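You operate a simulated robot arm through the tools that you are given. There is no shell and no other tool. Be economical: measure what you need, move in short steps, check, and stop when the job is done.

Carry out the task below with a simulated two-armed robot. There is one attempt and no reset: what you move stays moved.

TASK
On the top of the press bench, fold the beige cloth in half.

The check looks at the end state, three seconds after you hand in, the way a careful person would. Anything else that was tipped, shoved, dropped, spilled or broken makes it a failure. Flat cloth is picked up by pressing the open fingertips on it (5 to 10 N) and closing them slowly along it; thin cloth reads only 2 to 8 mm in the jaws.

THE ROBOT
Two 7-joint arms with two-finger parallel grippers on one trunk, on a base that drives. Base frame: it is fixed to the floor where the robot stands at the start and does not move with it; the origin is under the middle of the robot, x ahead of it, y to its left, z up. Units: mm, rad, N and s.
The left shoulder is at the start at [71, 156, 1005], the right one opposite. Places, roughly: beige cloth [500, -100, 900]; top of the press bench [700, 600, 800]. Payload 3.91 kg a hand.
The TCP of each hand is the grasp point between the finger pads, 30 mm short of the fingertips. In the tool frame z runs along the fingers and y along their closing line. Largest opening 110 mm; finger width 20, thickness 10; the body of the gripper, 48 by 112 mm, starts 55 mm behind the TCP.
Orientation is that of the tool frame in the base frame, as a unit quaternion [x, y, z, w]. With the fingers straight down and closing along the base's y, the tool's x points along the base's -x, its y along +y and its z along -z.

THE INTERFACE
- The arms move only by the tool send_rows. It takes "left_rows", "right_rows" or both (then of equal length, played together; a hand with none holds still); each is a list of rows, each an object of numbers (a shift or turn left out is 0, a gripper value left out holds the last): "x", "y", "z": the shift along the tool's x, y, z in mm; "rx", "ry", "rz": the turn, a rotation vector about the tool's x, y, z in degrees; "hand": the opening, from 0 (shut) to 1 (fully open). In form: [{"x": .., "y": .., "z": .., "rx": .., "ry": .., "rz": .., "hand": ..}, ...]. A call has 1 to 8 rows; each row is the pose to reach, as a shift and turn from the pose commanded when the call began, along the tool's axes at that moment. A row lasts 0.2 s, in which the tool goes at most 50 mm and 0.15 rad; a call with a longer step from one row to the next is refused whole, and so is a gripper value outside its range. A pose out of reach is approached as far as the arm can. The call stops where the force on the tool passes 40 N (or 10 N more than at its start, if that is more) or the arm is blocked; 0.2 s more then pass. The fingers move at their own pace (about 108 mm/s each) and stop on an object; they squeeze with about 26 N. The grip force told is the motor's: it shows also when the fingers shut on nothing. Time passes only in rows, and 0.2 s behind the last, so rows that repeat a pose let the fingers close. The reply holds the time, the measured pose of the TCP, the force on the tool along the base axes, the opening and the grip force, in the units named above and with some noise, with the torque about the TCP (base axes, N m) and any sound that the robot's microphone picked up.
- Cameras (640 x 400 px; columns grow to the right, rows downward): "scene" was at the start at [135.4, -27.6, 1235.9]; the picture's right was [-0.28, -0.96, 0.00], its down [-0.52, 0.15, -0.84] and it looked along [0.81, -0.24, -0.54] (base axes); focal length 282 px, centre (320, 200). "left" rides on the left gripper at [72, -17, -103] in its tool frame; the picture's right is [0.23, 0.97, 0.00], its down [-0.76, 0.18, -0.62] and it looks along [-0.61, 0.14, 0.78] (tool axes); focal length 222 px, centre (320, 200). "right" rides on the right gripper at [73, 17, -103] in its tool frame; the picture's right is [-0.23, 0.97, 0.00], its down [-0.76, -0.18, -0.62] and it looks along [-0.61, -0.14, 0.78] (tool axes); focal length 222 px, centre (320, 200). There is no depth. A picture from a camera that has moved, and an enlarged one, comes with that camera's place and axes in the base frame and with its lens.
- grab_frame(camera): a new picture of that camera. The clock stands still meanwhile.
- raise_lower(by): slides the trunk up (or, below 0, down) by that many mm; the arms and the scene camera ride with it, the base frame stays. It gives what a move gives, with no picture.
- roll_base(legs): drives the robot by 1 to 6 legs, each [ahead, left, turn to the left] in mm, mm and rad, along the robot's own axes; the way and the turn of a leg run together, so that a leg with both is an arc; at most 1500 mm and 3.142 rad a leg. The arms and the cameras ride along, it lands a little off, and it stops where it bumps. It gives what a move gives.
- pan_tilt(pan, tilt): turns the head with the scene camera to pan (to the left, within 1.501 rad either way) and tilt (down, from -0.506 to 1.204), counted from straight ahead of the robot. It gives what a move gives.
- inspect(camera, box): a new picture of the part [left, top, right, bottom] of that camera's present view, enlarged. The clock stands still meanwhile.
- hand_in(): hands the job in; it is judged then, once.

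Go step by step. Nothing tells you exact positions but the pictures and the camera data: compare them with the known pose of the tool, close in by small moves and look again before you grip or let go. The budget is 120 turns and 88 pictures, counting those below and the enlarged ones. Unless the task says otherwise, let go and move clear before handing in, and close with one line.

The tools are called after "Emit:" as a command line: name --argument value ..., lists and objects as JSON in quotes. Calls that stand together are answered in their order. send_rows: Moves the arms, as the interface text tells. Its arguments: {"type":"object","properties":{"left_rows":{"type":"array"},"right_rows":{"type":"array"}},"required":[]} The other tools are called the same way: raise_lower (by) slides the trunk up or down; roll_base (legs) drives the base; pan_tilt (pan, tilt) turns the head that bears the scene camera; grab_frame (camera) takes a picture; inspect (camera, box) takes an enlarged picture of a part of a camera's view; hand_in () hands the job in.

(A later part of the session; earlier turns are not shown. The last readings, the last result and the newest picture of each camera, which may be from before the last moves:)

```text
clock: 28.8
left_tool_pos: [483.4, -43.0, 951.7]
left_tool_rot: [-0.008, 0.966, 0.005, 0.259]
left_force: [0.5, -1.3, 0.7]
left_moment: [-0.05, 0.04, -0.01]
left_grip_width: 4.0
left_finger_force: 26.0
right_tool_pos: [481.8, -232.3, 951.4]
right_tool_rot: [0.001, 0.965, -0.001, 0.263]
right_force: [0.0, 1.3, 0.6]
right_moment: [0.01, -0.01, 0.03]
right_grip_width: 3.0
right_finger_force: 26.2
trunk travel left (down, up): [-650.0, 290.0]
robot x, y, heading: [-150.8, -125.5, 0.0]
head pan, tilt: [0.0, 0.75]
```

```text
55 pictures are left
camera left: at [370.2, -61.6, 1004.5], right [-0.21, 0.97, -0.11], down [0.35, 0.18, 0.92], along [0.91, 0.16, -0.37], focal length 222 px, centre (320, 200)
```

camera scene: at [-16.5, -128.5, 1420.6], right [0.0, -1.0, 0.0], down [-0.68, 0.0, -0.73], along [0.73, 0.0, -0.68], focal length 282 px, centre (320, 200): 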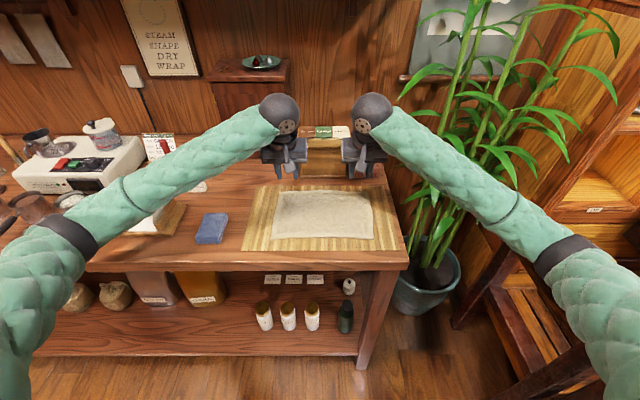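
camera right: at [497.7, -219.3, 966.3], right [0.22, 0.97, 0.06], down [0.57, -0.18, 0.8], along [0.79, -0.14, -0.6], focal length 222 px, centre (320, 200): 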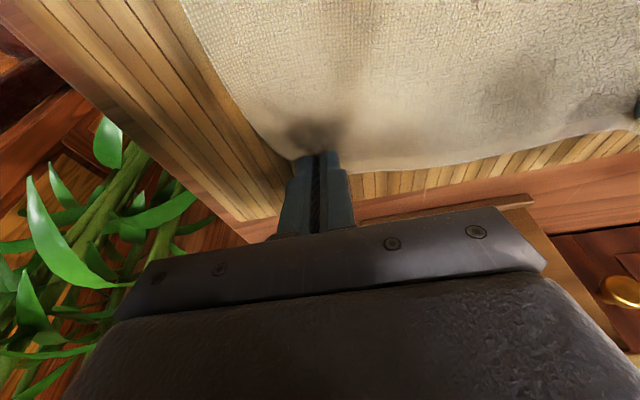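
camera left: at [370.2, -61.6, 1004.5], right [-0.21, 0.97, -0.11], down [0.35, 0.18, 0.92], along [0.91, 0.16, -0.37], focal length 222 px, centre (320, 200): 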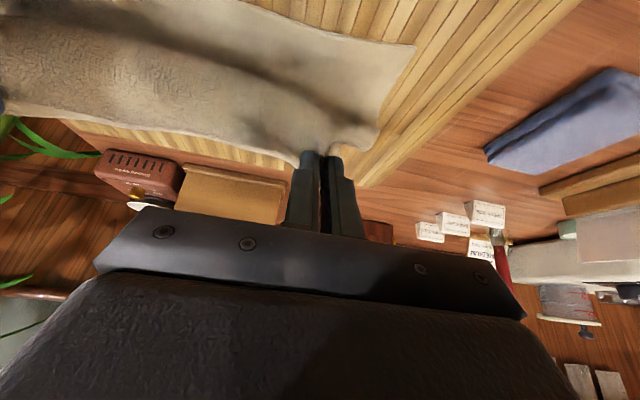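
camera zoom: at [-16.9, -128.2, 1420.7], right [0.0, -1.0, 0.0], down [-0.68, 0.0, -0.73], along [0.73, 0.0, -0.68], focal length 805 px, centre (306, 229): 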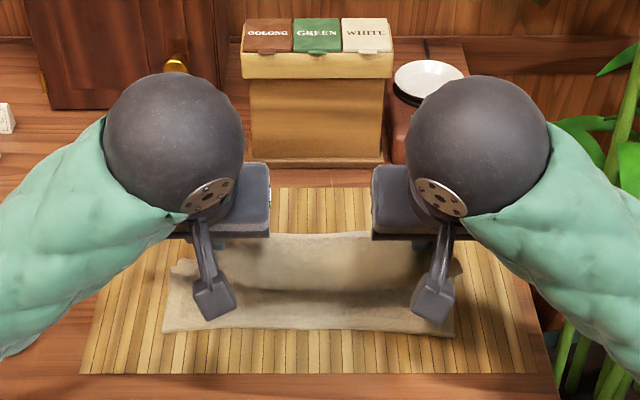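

The near edge hasn't moved and the far half is coming over nicely. I'll lower it to the near edge now.

Emit:
send_rows --left_rows '[{"x": 14, "z": 4.5, "ry": -2}, {"x": 28.3, "z": 9, "ry": -4}, {"x": 42, "y": 1, "z": 16, "ry": -6}, {"x": 57, "y": 2, "z": 22.6, "ry": -8}, {"x": 66, "y": 2, "z": 28, "ry": -10}, {"x": 73.8, "y": 2, "z": 32.8, "ry": -12}, {"x": 73.8, "y": 2, "z": 32.8, "ry": -12}]' --right_rows '[{"x": 14, "z": 4.5, "ry": -2}, {"x": 28.3, "z": 9, "ry": -4}, {"x": 42, "y": -1, "z": 16, "ry": -6}, {"x": 57, "y": -2, "z": 22.6, "ry": -8}, {"x": 66, "y": -2, "z": 28, "ry": -10}, {"x": 73.8, "y": -2, "z": 32.8, "ry": -12}, {"x": 73.8, "y": -2, "z": 32.8, "ry": -12}]'

Emit:
inspect --camera "scene" --box '[230, 120, 420, 260]'

Emit:
grab_frame --camera "left"

Emit:
grab_frame --camera "right"

```text
clock: 30.4
left_tool_pos: [435.4, -41.0, 886.7]
left_tool_rot: [-0.007, 0.934, 0.005, 0.358]
left_force: [0.9, -3.1, 3.3]
left_moment: [-0.09, -0.06, 0.01]
left_grip_width: 4.0
left_finger_force: 26.2
right_tool_pos: [435.1, -234.9, 884.2]
right_tool_rot: [0.001, 0.932, -0.001, 0.363]
right_force: [0.4, 2.5, 11.3]
right_moment: [0.03, -0.14, 0.04]
right_grip_width: 3.0
right_finger_force: 25.5
trunk travel left (down, up): [-650.0, 290.0]
robot x, y, heading: [-150.0, -126.3, -0.003]
head pan, tilt: [0.0, 0.75]
```

```text
2.86 times, centred on (325, 190) of scene
camera zoom: at [-17.2, -128.1, 1420.8], right [0.0, -1.0, 0.0], down [-0.68, 0.0, -0.73], along [0.73, 0.0, -0.68], focal length 805 px, centre (306, 229)
```

zoom: 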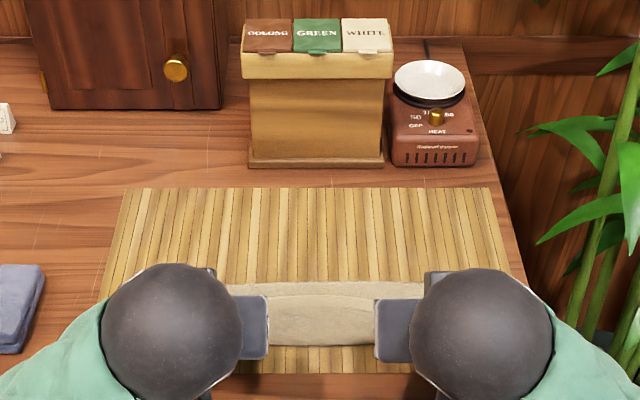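

```text
53 pictures are left
camera left: at [313.5, -59.4, 915.5], right [-0.19, 0.97, -0.15], down [0.15, 0.18, 0.97], along [0.97, 0.16, -0.17], focal length 222 px, centre (320, 200)
```

left: 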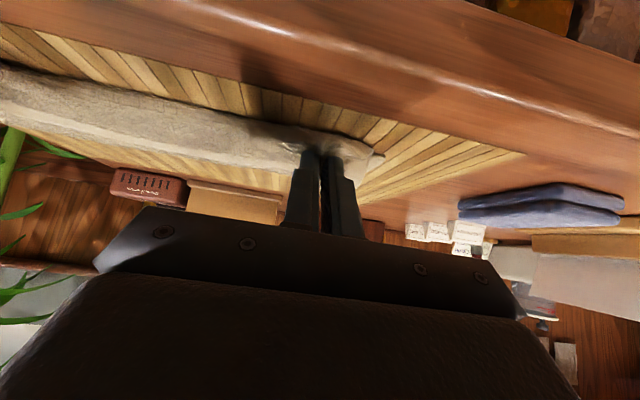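

```text
52 pictures are left
camera right: at [311.6, -219.3, 913.7], right [0.17, 0.97, 0.15], down [0.14, -0.18, 0.97], along [0.98, -0.14, -0.17], focal length 222 px, centre (320, 200)
```

right: 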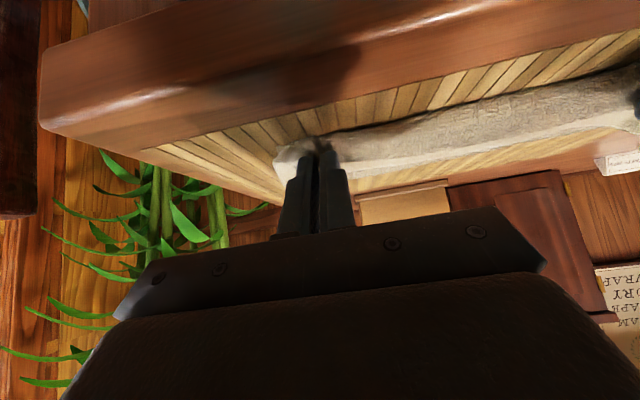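

The edge is laid on the near edge with light contact. I'll ease the pressure, open the fingers a little, and lift straight up.

Emit:
send_rows --left_rows '[{"z": 0}, {"hand": 0.04}, {"hand": 0.08}, {"hand": 0.12}, {"hand": 0.16}, {"hand": 0.16}]' --right_rows '[{"x": -0.8, "z": -0.8}, {"x": -0.8, "z": -0.8, "hand": 0.04}, {"x": -0.8, "z": -0.8, "hand": 0.08}, {"x": -0.8, "z": -0.8, "hand": 0.12}, {"x": -0.8, "z": -0.8, "hand": 0.16}, {"x": -0.8, "z": -0.8, "hand": 0.16}]'

Emit:
grab_frame --camera "left"

Emit:
grab_frame --camera "right"

```text
clock: 31.8
left_tool_pos: [436.0, -40.7, 886.0]
left_tool_rot: [-0.007, 0.934, 0.006, 0.357]
left_force: [-0.8, 0.8, 0.1]
left_moment: [-0.02, -0.07, -0.01]
left_grip_width: 17.0
left_finger_force: 0.0
right_tool_pos: [435.1, -236.4, 886.5]
right_tool_rot: [0.001, 0.932, 0.0, 0.363]
right_force: [-0.7, 1.7, 5.3]
right_moment: [0.03, -0.04, 0.06]
right_grip_width: 15.9
right_finger_force: 0.0
trunk travel left (down, up): [-650.0, 290.0]
robot x, y, heading: [-146.8, -124.5, -0.003]
head pan, tilt: [0.0, 0.75]
```

```text
51 pictures are left
camera left: at [313.7, -59.3, 915.3], right [-0.19, 0.97, -0.15], down [0.15, 0.18, 0.97], along [0.97, 0.16, -0.18], focal length 222 px, centre (320, 200)
```

left: 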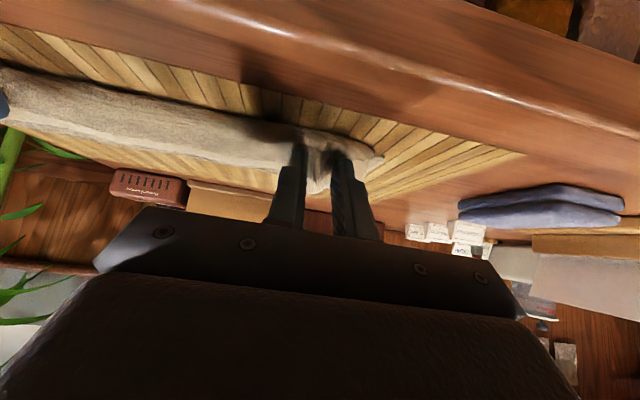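

```text
50 pictures are left
camera right: at [312.0, -218.8, 914.5], right [0.17, 0.97, 0.15], down [0.14, -0.18, 0.97], along [0.98, -0.14, -0.17], focal length 222 px, centre (320, 200)
```

right: 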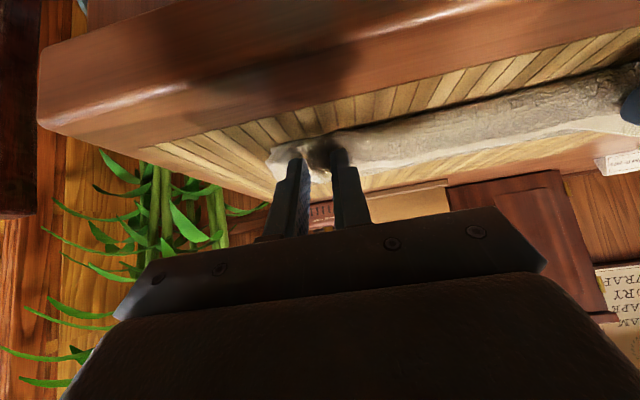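

The cloth is released. I'll lift straight up and then spread the hands to see the result.

Emit:
send_rows --left_rows '[{"x": -6, "z": -7}, {"x": -13, "z": -15}, {"x": -26, "z": -30}, {"x": -45, "y": 10, "z": -50}, {"x": -65, "y": 30, "z": -75}, {"x": -80, "y": 60, "z": -95}, {"x": -95, "y": 90, "z": -110}, {"x": -95, "y": 120, "z": -120}]' --right_rows '[{"x": -6, "z": -7}, {"x": -13, "z": -15}, {"x": -26, "z": -30}, {"x": -45, "y": -10, "z": -50}, {"x": -65, "y": -30, "z": -75}, {"x": -80, "y": -60, "z": -95}, {"x": -95, "y": -90, "z": -110}, {"x": -95, "y": -120, "z": -120}]'

Emit:
inspect --camera "scene" --box '[230, 120, 420, 260]'

Emit:
grab_frame --camera "left"

```text
clock: 33.6
left_tool_pos: [440.4, 80.3, 1037.8]
left_tool_rot: [-0.007, 0.934, 0.004, 0.358]
left_force: [0.4, -0.3, -0.7]
left_moment: [-0.02, 0.0, -0.01]
left_grip_width: 17.3
left_finger_force: 0.1
left hand out of reach, approached as far as the arm can: row 7, 8
right_tool_pos: [443.9, -351.0, 1038.5]
right_tool_rot: [-0.001, 0.932, 0.0, 0.362]
right_force: [0.0, -0.4, 0.2]
right_moment: [0.0, 0.0, 0.01]
right_grip_width: 17.5
right_finger_force: 0.1
right hand out of reach, approached as far as the arm can: row 6, 7, 8
trunk travel left (down, up): [-650.0, 290.0]
robot x, y, heading: [-148.7, -126.0, 0.001]
head pan, tilt: [0.0, 0.75]
```

```text
2.86 times, centred on (325, 190) of scene
camera zoom: at [-16.8, -126.1, 1420.5], right [0.0, -1.0, 0.0], down [-0.68, 0.0, -0.73], along [0.73, 0.0, -0.68], focal length 805 px, centre (306, 229)
```

zoom: 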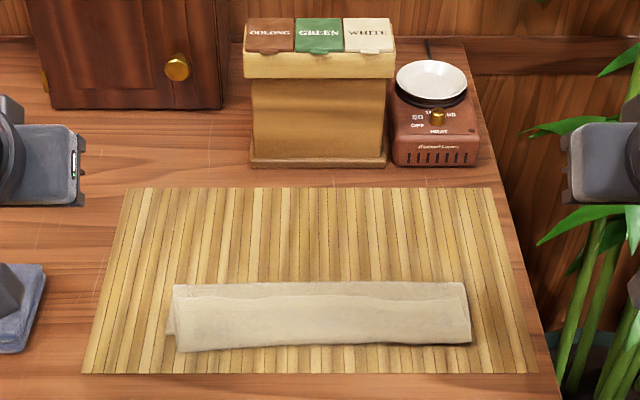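

```text
48 pictures are left
camera left: at [318.1, 60.0, 1066.9], right [-0.19, 0.97, -0.15], down [0.15, 0.18, 0.97], along [0.97, 0.16, -0.18], focal length 222 px, centre (320, 200)
```

left: 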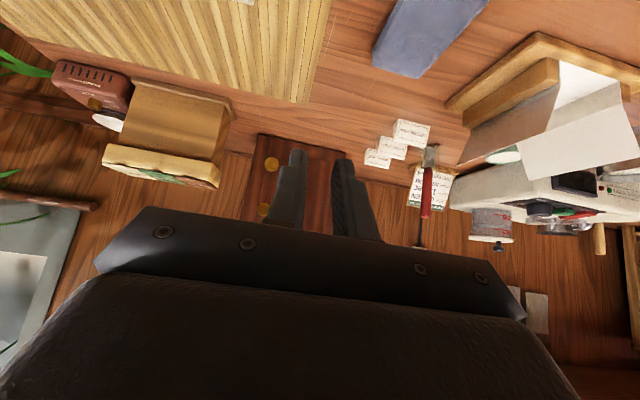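

The cloth is folded into a strip about 85 mm deep, which is half of 182. I'll inspect it more closely.

Emit:
inspect --camera "scene" --box '[270, 210, 380, 255]'

Emit:
pan_tilt --pan 0.0 --tilt 1.0

Emit:
raise_lower --by -50

Emit:
inspect --camera "scene" --box '[255, 120, 395, 200]'

```text
5.82 times, centred on (325, 232) of scene
camera zoom: at [-16.8, -126.1, 1420.5], right [0.0, -1.0, 0.0], down [-0.68, 0.0, -0.73], along [0.73, 0.0, -0.68], focal length 1640 px, centre (291, 11)
```

zoom: 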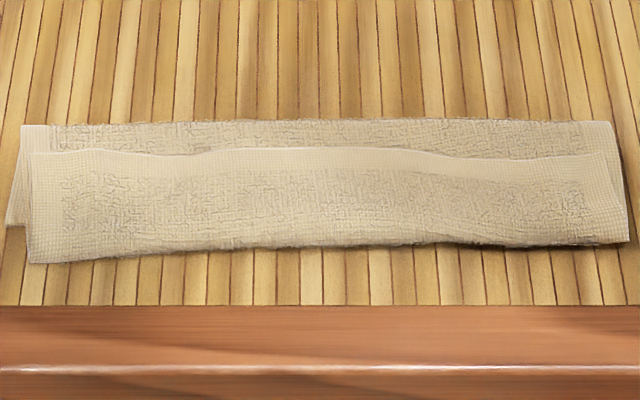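

```text
clock: 34.4
left_tool_pos: [441.2, 79.7, 1037.5]
left_tool_rot: [-0.007, 0.934, 0.005, 0.357]
left_force: [0.4, 0.0, -0.2]
left_moment: [0.0, 0.02, 0.01]
left_grip_width: 17.8
left_finger_force: 0.1
right_tool_pos: [443.5, -351.6, 1039.7]
right_tool_rot: [0.0, 0.932, -0.001, 0.362]
right_force: [0.6, 0.3, 0.8]
right_moment: [0.0, -0.04, -0.05]
right_grip_width: 17.9
right_finger_force: 0.1
trunk travel left (down, up): [-650.0, 290.0]
robot x, y, heading: [-152.0, -124.6, 0.003]
head pan, tilt: [0.0, 1.0]
```

```text
clock: 35.3
left_tool_pos: [441.2, 77.7, 986.9]
left_tool_rot: [-0.007, 0.934, 0.006, 0.358]
left_force: [0.4, 0.5, -0.6]
left_moment: [0.0, 0.0, -0.03]
left_grip_width: 17.4
left_finger_force: 0.1
right_tool_pos: [443.3, -354.1, 987.6]
right_tool_rot: [0.0, 0.933, 0.001, 0.361]
right_force: [-0.5, -0.5, 0.5]
right_moment: [0.02, 0.05, -0.01]
right_grip_width: 17.6
right_finger_force: 0.0
trunk travel left (down, up): [-600.0, 340.0]
robot x, y, heading: [-152.8, -122.7, -0.001]
head pan, tilt: [0.0, 1.0]
```

```text
4.57 times, centred on (325, 160) of scene
camera zoom: at [-29.8, -128.1, 1351.1], right [0.0, -1.0, 0.0], down [-0.84, 0.0, -0.54], along [0.54, 0.0, -0.84], focal length 1288 px, centre (297, 383)
```

zoom: 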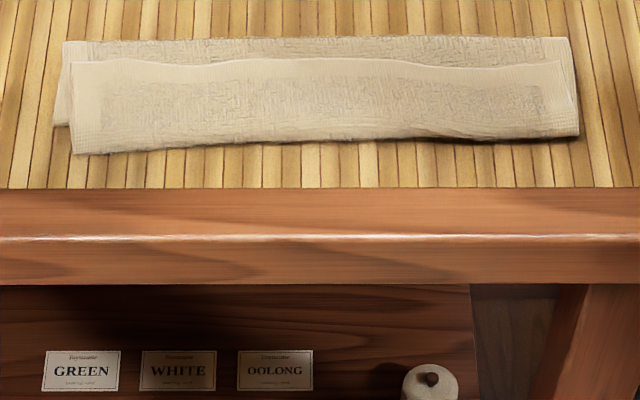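

The strip's edges look odd: the hem band shows at the upper edge of the top layer, so it might be a Z-shape. I'll look at it from the left hand's camera after turning that hand vertical.

Emit:
send_rows --left_rows '[{"ry": 8}, {"ry": 16}, {"ry": 24}, {"ry": 32}, {"ry": 40}, {"ry": 42}]'

Emit:
grab_frame --camera "left"

Emit:
inspect --camera "left" --box '[0, 0, 320, 200]'

```text
clock: 36.7
left_tool_pos: [440.4, 76.6, 988.7]
left_tool_rot: [-0.008, 1.0, 0.003, -0.001]
left_force: [0.0, 0.7, 0.4]
left_moment: [0.01, -0.01, 0.0]
left_grip_width: 17.7
left_finger_force: 0.2
right_tool_pos: [442.7, -352.5, 988.6]
right_tool_rot: [0.001, 0.932, -0.002, 0.362]
right_force: [-0.6, 0.5, -0.1]
right_moment: [0.03, 0.0, 0.0]
right_grip_width: 17.2
right_finger_force: 0.1
trunk travel left (down, up): [-600.0, 340.0]
robot x, y, heading: [-149.1, -126.3, -0.001]
head pan, tilt: [0.0, 1.0]
```

```text
45 pictures are left
camera left: at [369.6, 59.0, 1092.0], right [-0.24, 0.97, 0.01], down [0.76, 0.19, 0.62], along [0.6, 0.16, -0.78], focal length 222 px, centre (320, 200)
```

left: 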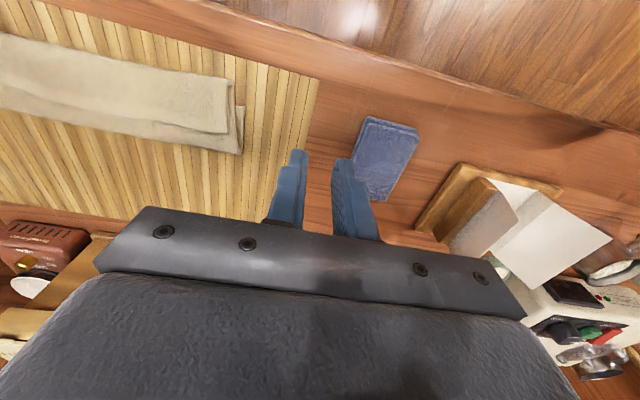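

```text
2.00 times, centred on (160, 100) of left
camera zoom: at [369.6, 59.0, 1092.0], right [-0.24, 0.97, 0.01], down [0.76, 0.19, 0.62], along [0.6, 0.16, -0.78], focal length 444 px, centre (640, 400)
```

zoom: 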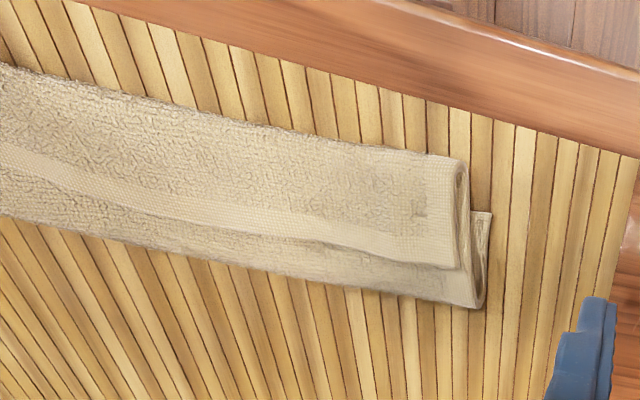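

It is an accordion (Z) shape: the tip overlap left slack, and the free edge points away from me. To fix this I'll regrip that top free edge, pull the cloth flat again while holding it, and refold on a tighter arc with more hand rotation. First I'll back the base up 100 for wrist room.

Emit:
roll_base --legs '[[-100, 0, 0]]'

Emit:
grab_frame --camera "scene"

```text
clock: 37.8
left_tool_pos: [340.0, 77.3, 989.3]
left_tool_rot: [-0.008, 1.0, 0.002, 0.0]
left_force: [-0.5, 0.5, 0.6]
left_moment: [0.03, -0.04, 0.0]
left_grip_width: 17.8
left_finger_force: 0.1
right_tool_pos: [341.4, -354.8, 989.9]
right_tool_rot: [0.002, 0.932, 0.0, 0.362]
right_force: [-0.1, -0.3, 0.0]
right_moment: [-0.03, -0.02, 0.01]
right_grip_width: 17.7
right_finger_force: 0.1
trunk travel left (down, up): [-600.0, 340.0]
robot x, y, heading: [-248.8, -127.8, -0.007]
head pan, tilt: [0.0, 1.0]
```

```text
43 pictures are left
camera scene: at [-131.3, -128.1, 1351.6], right [0.0, -1.0, 0.0], down [-0.84, 0.0, -0.54], along [0.54, 0.0, -0.84], focal length 282 px, centre (320, 200)
```

scene: 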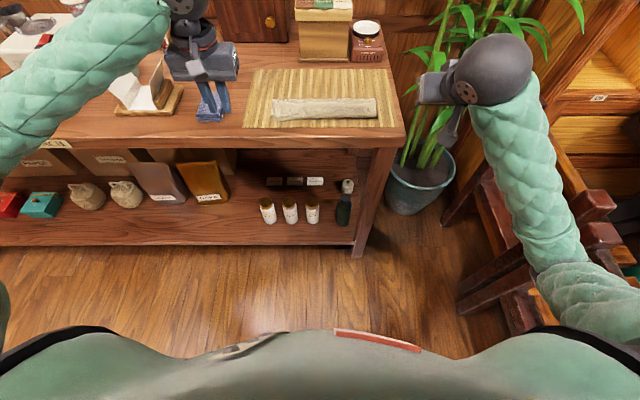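

Next I'll hover both hands over the top layer's free edge, leaning the grippers slightly toward the far side this time.

Emit:
send_rows --left_rows '[{"x": -18, "y": -15, "z": 4, "ry": 2.5, "hand": 0.28}, {"x": -36, "y": -29, "z": 10, "ry": 5}, {"x": -54, "y": -44, "z": 18, "ry": 7.5}, {"x": -71, "y": -58, "z": 26, "ry": 10}, {"x": -89, "y": -73, "z": 35, "ry": 12.5}, {"x": -107, "y": -88, "z": 44, "ry": 15}, {"x": -125, "y": -103, "z": 53, "ry": 17.5}, {"x": -142, "y": -117, "z": 61, "ry": 20}]' --right_rows '[{"x": -8, "y": 14, "z": 17.5, "ry": 7.75, "hand": 0.28}, {"x": -15.5, "y": 29, "z": 35, "ry": 15.5}, {"x": -23, "y": 43, "z": 52.5, "ry": 23.2}, {"x": -31, "y": 57, "z": 70, "ry": 31}, {"x": -39, "y": 72, "z": 88, "ry": 38.8}, {"x": -46.5, "y": 86, "z": 105, "ry": 46.5}, {"x": -54, "y": 100, "z": 123, "ry": 54.2}, {"x": -62, "y": 115, "z": 140.5, "ry": 62}]'

Emit:
grab_frame --camera "left"

Emit:
grab_frame --camera "right"

```text
clock: 39.6
left_tool_pos: [486.6, -37.9, 927.4]
left_tool_rot: [-0.008, 0.985, 0.001, -0.175]
left_force: [0.7, -0.1, -0.3]
left_moment: [0.01, 0.01, 0.01]
left_grip_width: 30.9
left_finger_force: 0.1
right_tool_pos: [485.9, -238.5, 925.0]
right_tool_rot: [0.002, 0.985, 0.0, -0.171]
right_force: [-0.1, -0.8, -0.4]
right_moment: [0.02, 0.01, -0.04]
right_grip_width: 30.5
right_finger_force: 0.1
trunk travel left (down, up): [-600.0, 340.0]
robot x, y, heading: [-249.2, -125.6, -0.0]
head pan, tilt: [0.0, 1.0]
```

```text
42 pictures are left
camera left: at [455.0, -55.3, 1049.0], right [-0.23, 0.97, 0.08], down [0.93, 0.19, 0.32], along [0.3, 0.15, -0.94], focal length 222 px, centre (320, 200)
```

left: 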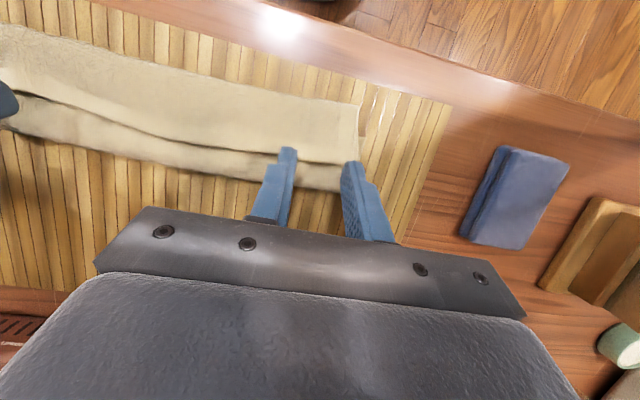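

```text
41 pictures are left
camera right: at [452.8, -223.0, 1048.3], right [0.22, 0.97, -0.08], down [0.93, -0.18, 0.33], along [0.31, -0.14, -0.94], focal length 222 px, centre (320, 200)
```

right: 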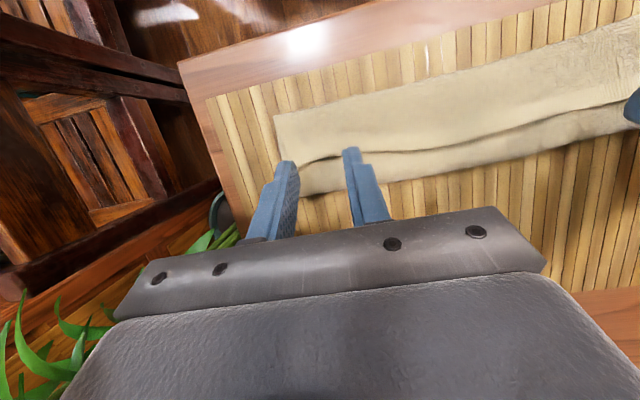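

The free edge shows clearly at x ≈ 475–480. I'll go down onto the top layer just behind that edge.

Emit:
send_rows --left_rows '[{"x": -1, "z": 10}, {"x": -1, "z": 20}, {"x": -1, "z": 24}, {"x": -1, "z": 24}]' --right_rows '[{"x": -4.7, "z": 8}, {"x": -4.7, "z": 16}, {"x": -4.7, "z": 20}, {"x": -4.7, "z": 20}]'

Emit:
inspect --camera "left" --box '[200, 60, 440, 210]'

Emit:
inspect --camera "right" --box '[200, 60, 440, 210]'

```text
clock: 40.6
left_tool_pos: [476.7, -37.4, 903.1]
left_tool_rot: [-0.008, 0.985, 0.0, -0.175]
left_force: [0.1, -0.3, -0.3]
left_moment: [0.01, 0.01, 0.01]
left_grip_width: 30.8
left_finger_force: 0.0
right_tool_pos: [482.2, -239.9, 905.3]
right_tool_rot: [0.002, 0.985, 0.001, -0.171]
right_force: [0.4, -0.8, -0.5]
right_moment: [-0.01, -0.01, -0.02]
right_grip_width: 31.1
right_finger_force: 0.1
trunk travel left (down, up): [-600.0, 340.0]
robot x, y, heading: [-251.2, -121.6, -0.007]
head pan, tilt: [0.0, 1.0]
```

```text
2.67 times, centred on (320, 135) of left
camera zoom: at [445.8, -55.7, 1026.1], right [-0.23, 0.97, 0.08], down [0.93, 0.19, 0.32], along [0.3, 0.15, -0.94], focal length 592 px, centre (320, 373)
```

zoom: 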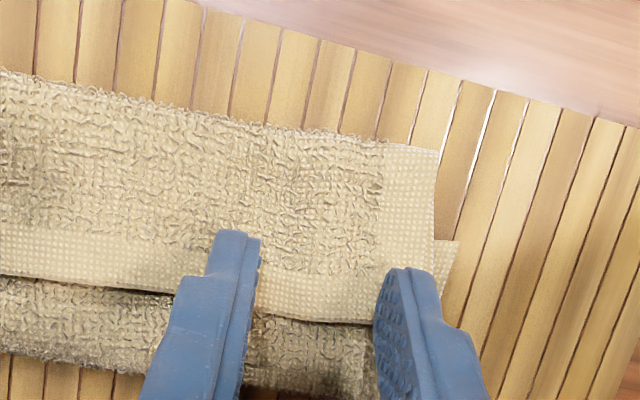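

```text
2.67 times, centred on (320, 135) of right
camera zoom: at [448.9, -222.9, 1027.9], right [0.22, 0.97, -0.08], down [0.93, -0.18, 0.33], along [0.31, -0.14, -0.94], focal length 592 px, centre (320, 373)
```

zoom: 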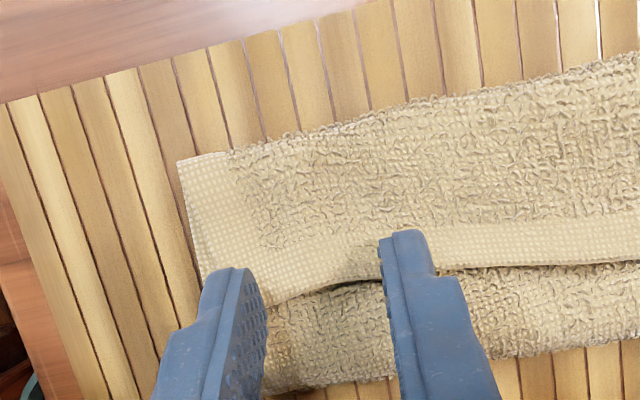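

The left tips sit well on the hem. I'll shift the right hand 6 mm nearer and 4 mm inward, then press down gently.

Emit:
send_rows --left_rows '[{"z": 2}, {"z": 4}, {"z": 4}]' --right_rows '[{"x": 5, "y": 4, "z": 2}, {"x": 5, "y": 4, "z": 6}, {"x": 5, "y": 4, "z": 6}]'

Emit:
send_rows --left_rows '[{"z": 2}, {"z": 3}, {"z": 3}]' --right_rows '[{"z": 2}, {"z": 3}, {"z": 3}]'

```text
clock: 41.4
left_tool_pos: [477.1, -38.5, 899.0]
left_tool_rot: [-0.009, 0.985, 0.002, -0.175]
left_force: [0.1, 0.4, 0.7]
left_moment: [0.0, 0.01, -0.03]
left_grip_width: 30.6
left_finger_force: 0.1
right_tool_pos: [475.7, -235.4, 902.5]
right_tool_rot: [0.001, 0.986, 0.0, -0.169]
right_force: [0.2, 0.6, 0.2]
right_moment: [-0.02, 0.0, -0.02]
right_grip_width: 31.3
right_finger_force: 0.0
trunk travel left (down, up): [-600.0, 340.0]
robot x, y, heading: [-243.8, -122.6, -0.003]
head pan, tilt: [0.0, 1.0]
```

```text
clock: 42.2
left_tool_pos: [476.0, -38.0, 895.6]
left_tool_rot: [-0.009, 0.985, 0.001, -0.175]
left_force: [0.2, 0.1, -0.6]
left_moment: [-0.03, 0.01, -0.01]
left_grip_width: 30.7
left_finger_force: 0.0
right_tool_pos: [474.7, -234.3, 898.9]
right_tool_rot: [0.001, 0.985, 0.0, -0.171]
right_force: [0.0, -0.3, 0.1]
right_moment: [0.01, -0.01, -0.03]
right_grip_width: 30.7
right_finger_force: 0.1
trunk travel left (down, up): [-600.0, 340.0]
robot x, y, heading: [-246.2, -123.5, -0.001]
head pan, tilt: [0.0, 1.0]
```

There's no contact yet, so I'll keep going down.

Emit:
send_rows --left_rows '[{"z": 2}, {"z": 3}, {"z": 3}]' --right_rows '[{"z": 2}, {"z": 4}, {"z": 5}, {"z": 5}]'

```text
refused: give rows for one hand, or as many for the one as for the other
```

Emit:
send_rows --left_rows '[{"z": 2}, {"z": 3}, {"z": 3}]' --right_rows '[{"z": 2}, {"z": 4}, {"z": 5}]'

Emit:
inspect --camera "left" --box '[200, 60, 440, 210]'

Emit:
inspect --camera "right" --box '[200, 60, 440, 210]'

```text
clock: 43.0
left_tool_pos: [474.9, -38.7, 894.0]
left_tool_rot: [-0.008, 0.985, 0.001, -0.175]
left_force: [0.6, 0.5, 0.4]
left_moment: [0.0, 0.01, 0.03]
left_grip_width: 30.5
left_finger_force: 0.1
right_tool_pos: [473.2, -234.2, 894.3]
right_tool_rot: [0.002, 0.986, 0.0, -0.17]
right_force: [0.2, -0.3, 1.4]
right_moment: [0.01, -0.05, 0.02]
right_grip_width: 30.6
right_finger_force: 0.0
trunk travel left (down, up): [-600.0, 340.0]
robot x, y, heading: [-250.1, -123.8, -0.007]
head pan, tilt: [0.0, 1.0]
```

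```text
2.67 times, centred on (320, 135) of left
camera zoom: at [443.1, -56.0, 1015.9], right [-0.23, 0.97, 0.08], down [0.93, 0.19, 0.32], along [0.3, 0.15, -0.94], focal length 592 px, centre (320, 373)
```

zoom: 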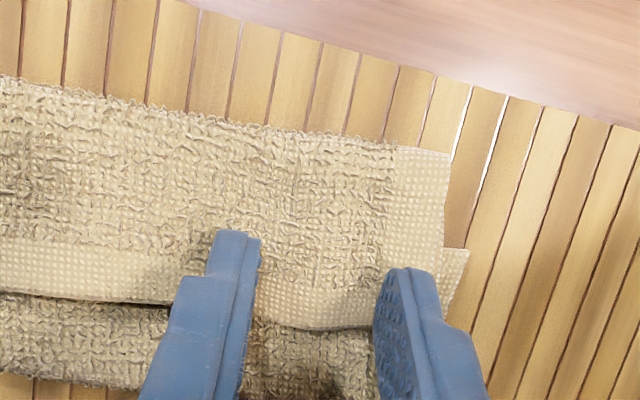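

```text
2.67 times, centred on (320, 135) of right
camera zoom: at [439.3, -219.6, 1017.2], right [0.22, 0.97, -0.08], down [0.93, -0.18, 0.33], along [0.31, -0.14, -0.94], focal length 592 px, centre (320, 373)
```

zoom: 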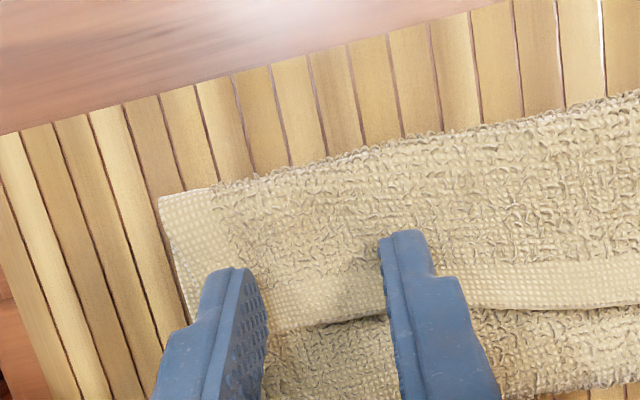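

Contact is starting on the right. I'll press a little further.

Emit:
send_rows --left_rows '[{"z": 2}, {"z": 2}]' --right_rows '[{"z": 1.2}, {"z": 1.2}]'

Emit:
send_rows --left_rows '[{"z": 2}, {"z": 2}]' --right_rows '[{"z": 1}, {"z": 1}]'

```text
clock: 43.6
left_tool_pos: [474.1, -37.7, 892.8]
left_tool_rot: [-0.008, 0.985, 0.001, -0.174]
left_force: [1.6, 0.7, 2.2]
left_moment: [-0.02, 0.0, 0.01]
left_grip_width: 30.6
left_finger_force: 0.2
right_tool_pos: [472.4, -235.7, 893.4]
right_tool_rot: [0.002, 0.985, 0.0, -0.17]
right_force: [0.1, -0.3, 1.3]
right_moment: [-0.02, -0.01, -0.01]
right_grip_width: 30.6
right_finger_force: 0.0
trunk travel left (down, up): [-600.0, 340.0]
robot x, y, heading: [-248.4, -130.6, -0.002]
head pan, tilt: [0.0, 1.0]
```

```text
clock: 44.2
left_tool_pos: [473.5, -38.2, 891.4]
left_tool_rot: [-0.009, 0.985, 0.001, -0.173]
left_force: [1.2, 1.3, 2.7]
left_moment: [0.01, 0.0, -0.02]
left_grip_width: 30.9
left_finger_force: 0.2
right_tool_pos: [471.8, -235.8, 892.5]
right_tool_rot: [0.002, 0.985, 0.001, -0.17]
right_force: [1.1, 0.4, 1.6]
right_moment: [-0.03, -0.03, 0.01]
right_grip_width: 30.6
right_finger_force: 0.0
trunk travel left (down, up): [-600.0, 340.0]
robot x, y, heading: [-251.9, -127.7, -0.009]
head pan, tilt: [0.0, 1.0]
```

Emit:
send_rows --left_rows '[{"z": 1.5}, {"z": 1.5}]' --right_rows '[{"z": 2}, {"z": 2}]'

```text
clock: 44.8
left_tool_pos: [474.1, -38.2, 889.9]
left_tool_rot: [-0.008, 0.985, 0.001, -0.174]
left_force: [2.0, 0.4, 6.9]
left_moment: [0.0, -0.05, -0.03]
left_grip_width: 30.4
left_finger_force: 0.1
right_tool_pos: [471.2, -235.8, 890.3]
right_tool_rot: [0.002, 0.985, 0.0, -0.17]
right_force: [1.5, 0.4, 3.4]
right_moment: [0.0, -0.02, 0.0]
right_grip_width: 30.8
right_finger_force: 0.1
trunk travel left (down, up): [-600.0, 340.0]
robot x, y, heading: [-247.4, -125.0, 0.0]
head pan, tilt: [0.0, 1.0]
```

The press is light on both hands, so it should take mainly the top layer. I'll close slowly.

Emit:
send_rows --left_rows '[{"hand": 0.24}, {"hand": 0.2}, {"hand": 0.16}, {"hand": 0.12}, {"hand": 0.09}, {"hand": 0.06}, {"hand": 0.02}, {"hand": 0}]' --right_rows '[{"z": 0.7, "hand": 0.24}, {"z": 0.7, "hand": 0.2}, {"z": 0.7, "hand": 0.16}, {"z": 0.7, "hand": 0.12}, {"z": 0.7, "hand": 0.09}, {"z": 0.7, "hand": 0.06}, {"z": 0.7, "hand": 0.02}, {"z": 0.7, "hand": 0}]'

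Emit:
inspect --camera "left" --box '[200, 60, 440, 210]'

Emit:
inspect --camera "right" --box '[200, 60, 440, 210]'

```text
clock: 46.6
left_tool_pos: [472.8, -38.2, 888.5]
left_tool_rot: [-0.008, 0.985, 0.001, -0.174]
left_force: [-0.7, -6.4, 6.5]
left_moment: [-0.19, 0.0, 0.04]
left_grip_width: 3.8
left_finger_force: 25.9
right_tool_pos: [470.8, -235.8, 890.7]
right_tool_rot: [0.002, 0.985, 0.001, -0.17]
right_force: [-0.2, 6.2, 4.9]
right_moment: [0.18, 0.04, 0.0]
right_grip_width: 3.7
right_finger_force: 26.1
trunk travel left (down, up): [-600.0, 340.0]
robot x, y, heading: [-250.0, -124.6, -0.004]
head pan, tilt: [0.0, 1.0]
```

```text
2.67 times, centred on (320, 135) of left
camera zoom: at [440.9, -56.5, 1011.7], right [-0.23, 0.97, 0.08], down [0.93, 0.19, 0.32], along [0.3, 0.15, -0.94], focal length 592 px, centre (320, 373)
```

zoom: 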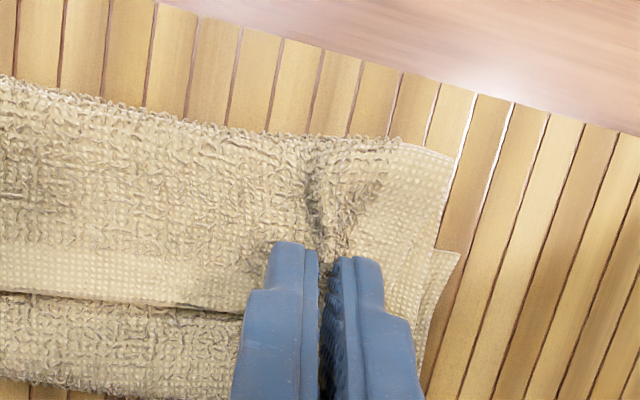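

```text
2.67 times, centred on (320, 135) of right
camera zoom: at [437.3, -219.3, 1013.2], right [0.22, 0.97, -0.08], down [0.93, -0.18, 0.33], along [0.31, -0.14, -0.94], focal length 592 px, centre (320, 373)
```

zoom: 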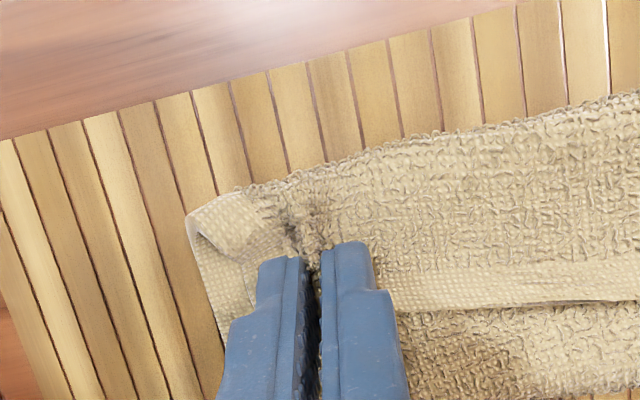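

Gripped at 3.8 and 3.7 mm. I'll lift slowly, up and slightly outward, and check which layers come up.

Emit:
send_rows --left_rows '[{"y": 0, "z": -12}, {"y": -1, "z": -24}, {"y": -2, "z": -38}, {"x": -2, "y": -2, "z": -54}, {"x": -2, "y": -2, "z": -54}]' --right_rows '[{"y": 0, "z": -12}, {"y": 1, "z": -24}, {"y": 2, "z": -38}, {"x": -2, "y": 2, "z": -54}, {"x": -2, "y": 2, "z": -54}]'

Emit:
grab_frame --camera "left"

Emit:
inspect --camera "scene" --box '[220, 30, 420, 155]'

```text
clock: 47.8
left_tool_pos: [493.8, -39.4, 938.2]
left_tool_rot: [-0.008, 0.984, 0.001, -0.175]
left_force: [0.3, -2.8, 0.1]
left_moment: [-0.03, -0.03, 0.0]
left_grip_width: 3.9
left_finger_force: 26.1
right_tool_pos: [491.1, -234.6, 940.9]
right_tool_rot: [0.002, 0.985, 0.001, -0.17]
right_force: [-0.3, 2.6, -0.2]
right_moment: [0.06, 0.01, 0.03]
right_grip_width: 4.0
right_finger_force: 26.0
trunk travel left (down, up): [-600.0, 340.0]
robot x, y, heading: [-250.7, -126.2, -0.005]
head pan, tilt: [0.0, 1.0]
```

```text
34 pictures are left
camera left: at [462.0, -57.6, 1060.2], right [-0.23, 0.97, 0.08], down [0.93, 0.19, 0.32], along [0.3, 0.15, -0.94], focal length 222 px, centre (320, 200)
```

left: 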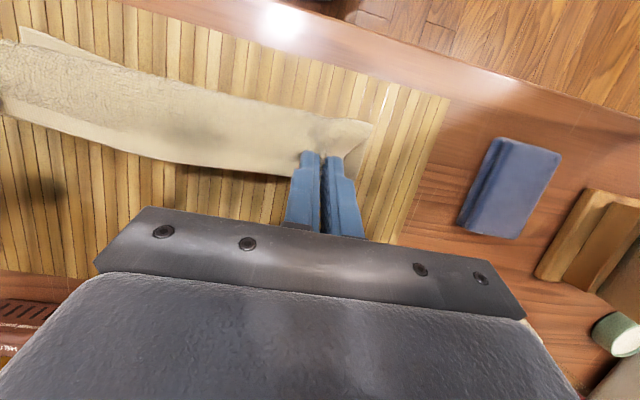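

```text
3.20 times, centred on (320, 92) of scene
camera zoom: at [-128.8, -128.1, 1351.4], right [0.0, -1.0, 0.0], down [-0.84, 0.0, -0.54], along [0.54, 0.0, -0.84], focal length 902 px, centre (320, 544)
```

zoom: 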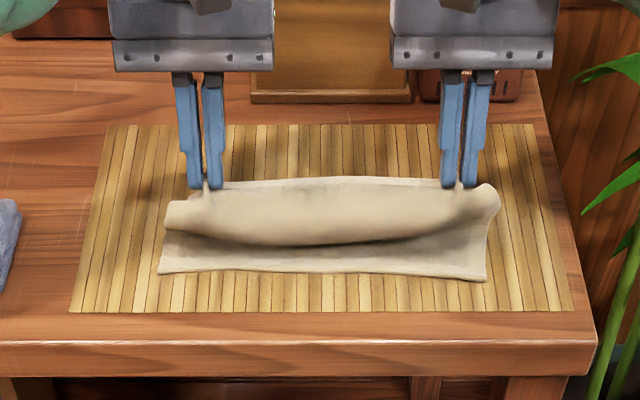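

The top layer is held by its free edge, and the bottom layer hasn't moved. I'll pull the edge back to the far side to flatten the cloth while holding on.

Emit:
send_rows --left_rows '[{"x": -9, "z": -12, "ry": -2}, {"x": -17.6, "z": -23, "ry": -4}, {"x": -30, "z": -28, "ry": -7}, {"x": -42.7, "z": -33, "ry": -10}, {"x": -58, "z": -29, "ry": -13}, {"x": -74.5, "z": -24, "ry": -16}, {"x": -88, "z": -16, "ry": -18}, {"x": -102, "z": -7, "ry": -20}]' --right_rows '[{"x": -9, "z": -12, "ry": -2}, {"x": -17.6, "z": -23, "ry": -4}, {"x": -30, "z": -28, "ry": -7}, {"x": -42.7, "z": -33, "ry": -10}, {"x": -58, "z": -29, "ry": -13}, {"x": -74.5, "z": -24, "ry": -16}, {"x": -88, "z": -16, "ry": -18}, {"x": -102, "z": -7, "ry": -20}]'

Emit:
inspect --camera "scene" --box '[220, 30, 420, 155]'

```text
clock: 49.6
left_tool_pos: [592.3, -37.8, 909.8]
left_tool_rot: [-0.008, 1.0, 0.002, -0.002]
left_force: [0.4, -4.3, -0.2]
left_moment: [-0.08, 0.02, 0.03]
left_grip_width: 3.7
left_finger_force: 26.0
right_tool_pos: [591.1, -233.0, 912.4]
right_tool_rot: [0.002, 1.0, 0.0, 0.004]
right_force: [0.4, 4.1, 0.1]
right_moment: [0.1, 0.05, 0.05]
right_grip_width: 3.5
right_finger_force: 26.3
trunk travel left (down, up): [-600.0, 340.0]
robot x, y, heading: [-248.3, -122.2, -0.003]
head pan, tilt: [0.0, 1.0]
```

```text
3.20 times, centred on (320, 92) of scene
camera zoom: at [-128.4, -128.2, 1351.4], right [0.0, -1.0, 0.0], down [-0.84, 0.0, -0.54], along [0.54, 0.0, -0.84], focal length 902 px, centre (320, 544)
```

zoom: 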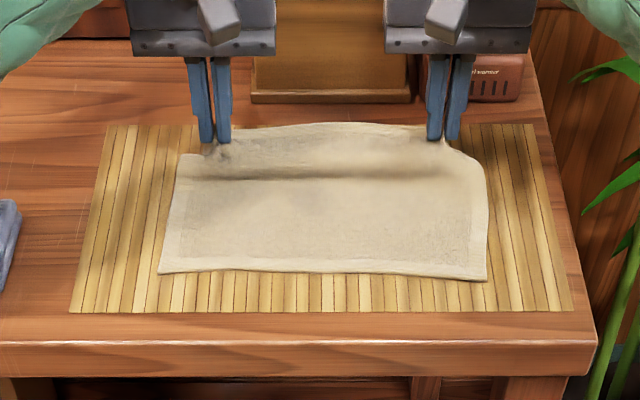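

The cloth is flat again with its near edge in place, and I'm still holding the far edge. Now I'll refold on a tighter arc, turning the hands steadily.

Emit:
send_rows --left_rows '[{"x": 6.4, "z": -13, "ry": -6}, {"x": 16, "z": -25.4, "ry": -13}, {"x": 35.6, "z": -37.4, "ry": -20}, {"x": 53.9, "z": -41.9, "ry": -27}, {"x": 73.1, "z": -42.1, "ry": -34}, {"x": 94, "z": -36.8, "ry": -41}, {"x": 114.6, "z": -27.3, "ry": -48}, {"x": 130.9, "z": -14.4, "ry": -55}]' --right_rows '[{"x": 6.4, "z": -13, "ry": -6}, {"x": 16, "z": -25.4, "ry": -13}, {"x": 35.6, "z": -37.4, "ry": -20}, {"x": 53.9, "z": -41.9, "ry": -27}, {"x": 73.1, "z": -42.1, "ry": -34}, {"x": 94, "z": -36.8, "ry": -41}, {"x": 114.6, "z": -27.3, "ry": -48}, {"x": 130.9, "z": -14.4, "ry": -55}]'

Emit:
grab_frame --camera "scene"

Emit:
grab_frame --camera "left"

```text
clock: 51.4
left_tool_pos: [459.9, -40.9, 925.5]
left_tool_rot: [-0.006, 0.887, 0.005, 0.462]
left_force: [0.0, -2.0, 0.4]
left_moment: [-0.01, 0.0, -0.01]
left_grip_width: 3.5
left_finger_force: 26.3
right_tool_pos: [457.3, -233.3, 924.9]
right_tool_rot: [0.001, 0.885, -0.001, 0.465]
right_force: [-0.3, 2.2, -0.1]
right_moment: [0.04, 0.05, 0.1]
right_grip_width: 3.4
right_finger_force: 25.9
trunk travel left (down, up): [-600.0, 340.0]
robot x, y, heading: [-250.1, -128.6, -0.003]
head pan, tilt: [0.0, 1.0]
```

```text
31 pictures are left
camera scene: at [-129.6, -128.0, 1351.7], right [0.0, -1.0, 0.0], down [-0.84, 0.0, -0.54], along [0.54, 0.0, -0.84], focal length 282 px, centre (320, 200)
```

scene: 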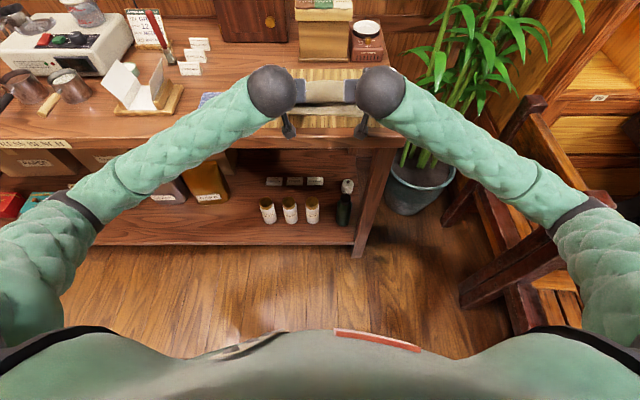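

```text
30 pictures are left
camera left: at [333.8, -58.9, 925.2], right [-0.15, 0.97, -0.18], down [-0.08, 0.17, 0.98], along [0.99, 0.16, 0.05], focal length 222 px, centre (320, 200)
```

left: 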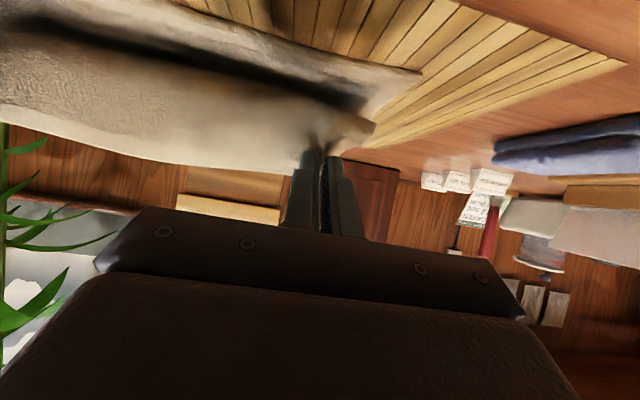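

It's holding well. I'll continue turning and lower to the near edge.

Emit:
send_rows --left_rows '[{"x": 13.9, "z": 0, "ry": -5}, {"x": 29.5, "z": 1, "ry": -10}, {"x": 44, "z": 1.6, "ry": -15}, {"x": 53, "z": 0.9, "ry": -19}, {"x": 61, "z": -1.3, "ry": -23}, {"x": 61, "z": -1.3, "ry": -23}]' --right_rows '[{"x": 13.9, "z": 0, "ry": -5}, {"x": 29.5, "z": 1, "ry": -10}, {"x": 44, "z": 1.6, "ry": -15}, {"x": 53, "z": 0.9, "ry": -19}, {"x": 61, "z": -1.3, "ry": -23}, {"x": 61, "z": -1.3, "ry": -23}]'

Emit:
inspect --camera "left" --box '[80, 0, 480, 250]'

Emit:
inspect --camera "scene" --box '[220, 50, 420, 175]'

```text
clock: 52.8
left_tool_pos: [424.3, -41.0, 877.1]
left_tool_rot: [-0.005, 0.778, 0.007, 0.628]
left_force: [-0.3, -1.0, 0.9]
left_moment: [-0.02, 0.0, -0.05]
left_grip_width: 3.4
left_finger_force: 25.9
right_tool_pos: [423.5, -235.0, 876.2]
right_tool_rot: [0.001, 0.774, -0.001, 0.633]
right_force: [-0.4, 2.6, 0.2]
right_moment: [0.0, -0.03, 0.08]
right_grip_width: 3.8
right_finger_force: 25.9
trunk travel left (down, up): [-600.0, 340.0]
robot x, y, heading: [-249.8, -125.6, -0.0]
head pan, tilt: [0.0, 1.0]
```

```text
1.60 times, centred on (280, 125) of left
camera zoom: at [309.3, -58.7, 827.0], right [-0.06, 0.97, -0.22], down [-0.45, 0.17, 0.88], along [0.89, 0.15, 0.43], focal length 355 px, centre (384, 320)
```

zoom: 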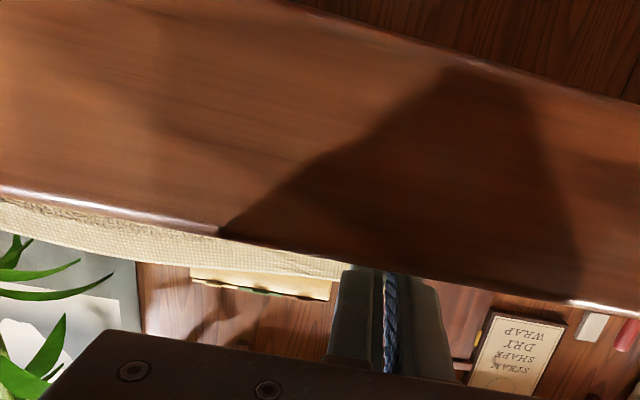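

```text
3.20 times, centred on (320, 112) of scene
camera zoom: at [-129.1, -128.1, 1351.4], right [0.0, -1.0, 0.0], down [-0.84, 0.0, -0.54], along [0.54, 0.0, -0.84], focal length 902 px, centre (320, 480)
```

zoom: 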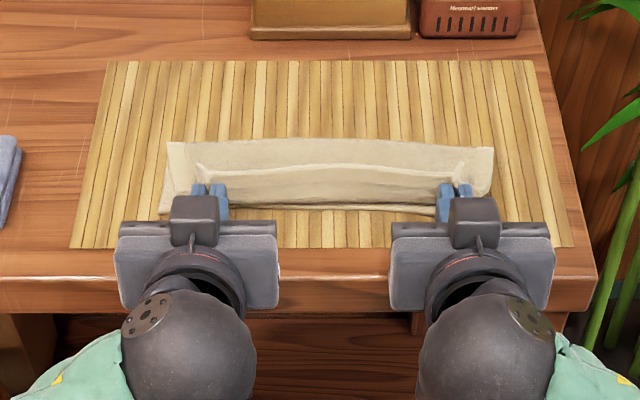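

The free edge now stands roughly upright at the near edge, and the far fold is at about x 520. I'll lower slightly, open a little, and draw the fingers back toward me so the edge lays down on the near side.

Emit:
send_rows --left_rows '[{"x": 3, "z": 0.6}, {"x": 3, "z": 0.6, "hand": 0.04}, {"x": 3, "z": 0.6, "hand": 0.08}, {"x": 3, "z": 0.6, "hand": 0.1}, {"x": 3, "z": 0.6, "hand": 0.1}]' --right_rows '[{"x": 3, "z": 0.6}, {"x": 3, "z": 0.6, "hand": 0.04}, {"x": 3, "z": 0.6, "hand": 0.08}, {"x": 3, "z": 0.6, "hand": 0.1}, {"x": 3, "z": 0.6, "hand": 0.1}]'

Emit:
inspect --camera "scene" --box '[250, 80, 400, 140]'

```text
clock: 54.0
left_tool_pos: [425.0, -40.1, 873.2]
left_tool_rot: [-0.005, 0.778, 0.008, 0.629]
left_force: [-0.7, -0.4, 0.2]
left_moment: [-0.01, 0.0, -0.01]
left_grip_width: 10.7
left_finger_force: 0.0
right_tool_pos: [422.6, -233.9, 872.5]
right_tool_rot: [0.001, 0.775, -0.001, 0.632]
right_force: [0.0, -0.2, -0.3]
right_moment: [-0.01, 0.0, -0.01]
right_grip_width: 11.0
right_finger_force: 0.1
trunk travel left (down, up): [-600.0, 340.0]
robot x, y, heading: [-250.2, -127.7, -0.0]
head pan, tilt: [0.0, 1.0]
```

```text
4.27 times, centred on (325, 110) of scene
camera zoom: at [-129.5, -128.1, 1351.4], right [0.0, -1.0, 0.0], down [-0.84, 0.0, -0.54], along [0.54, 0.0, -0.84], focal length 1202 px, centre (299, 584)
```

zoom: 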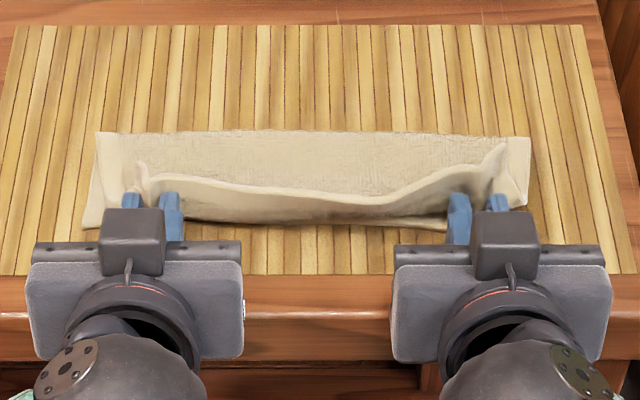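

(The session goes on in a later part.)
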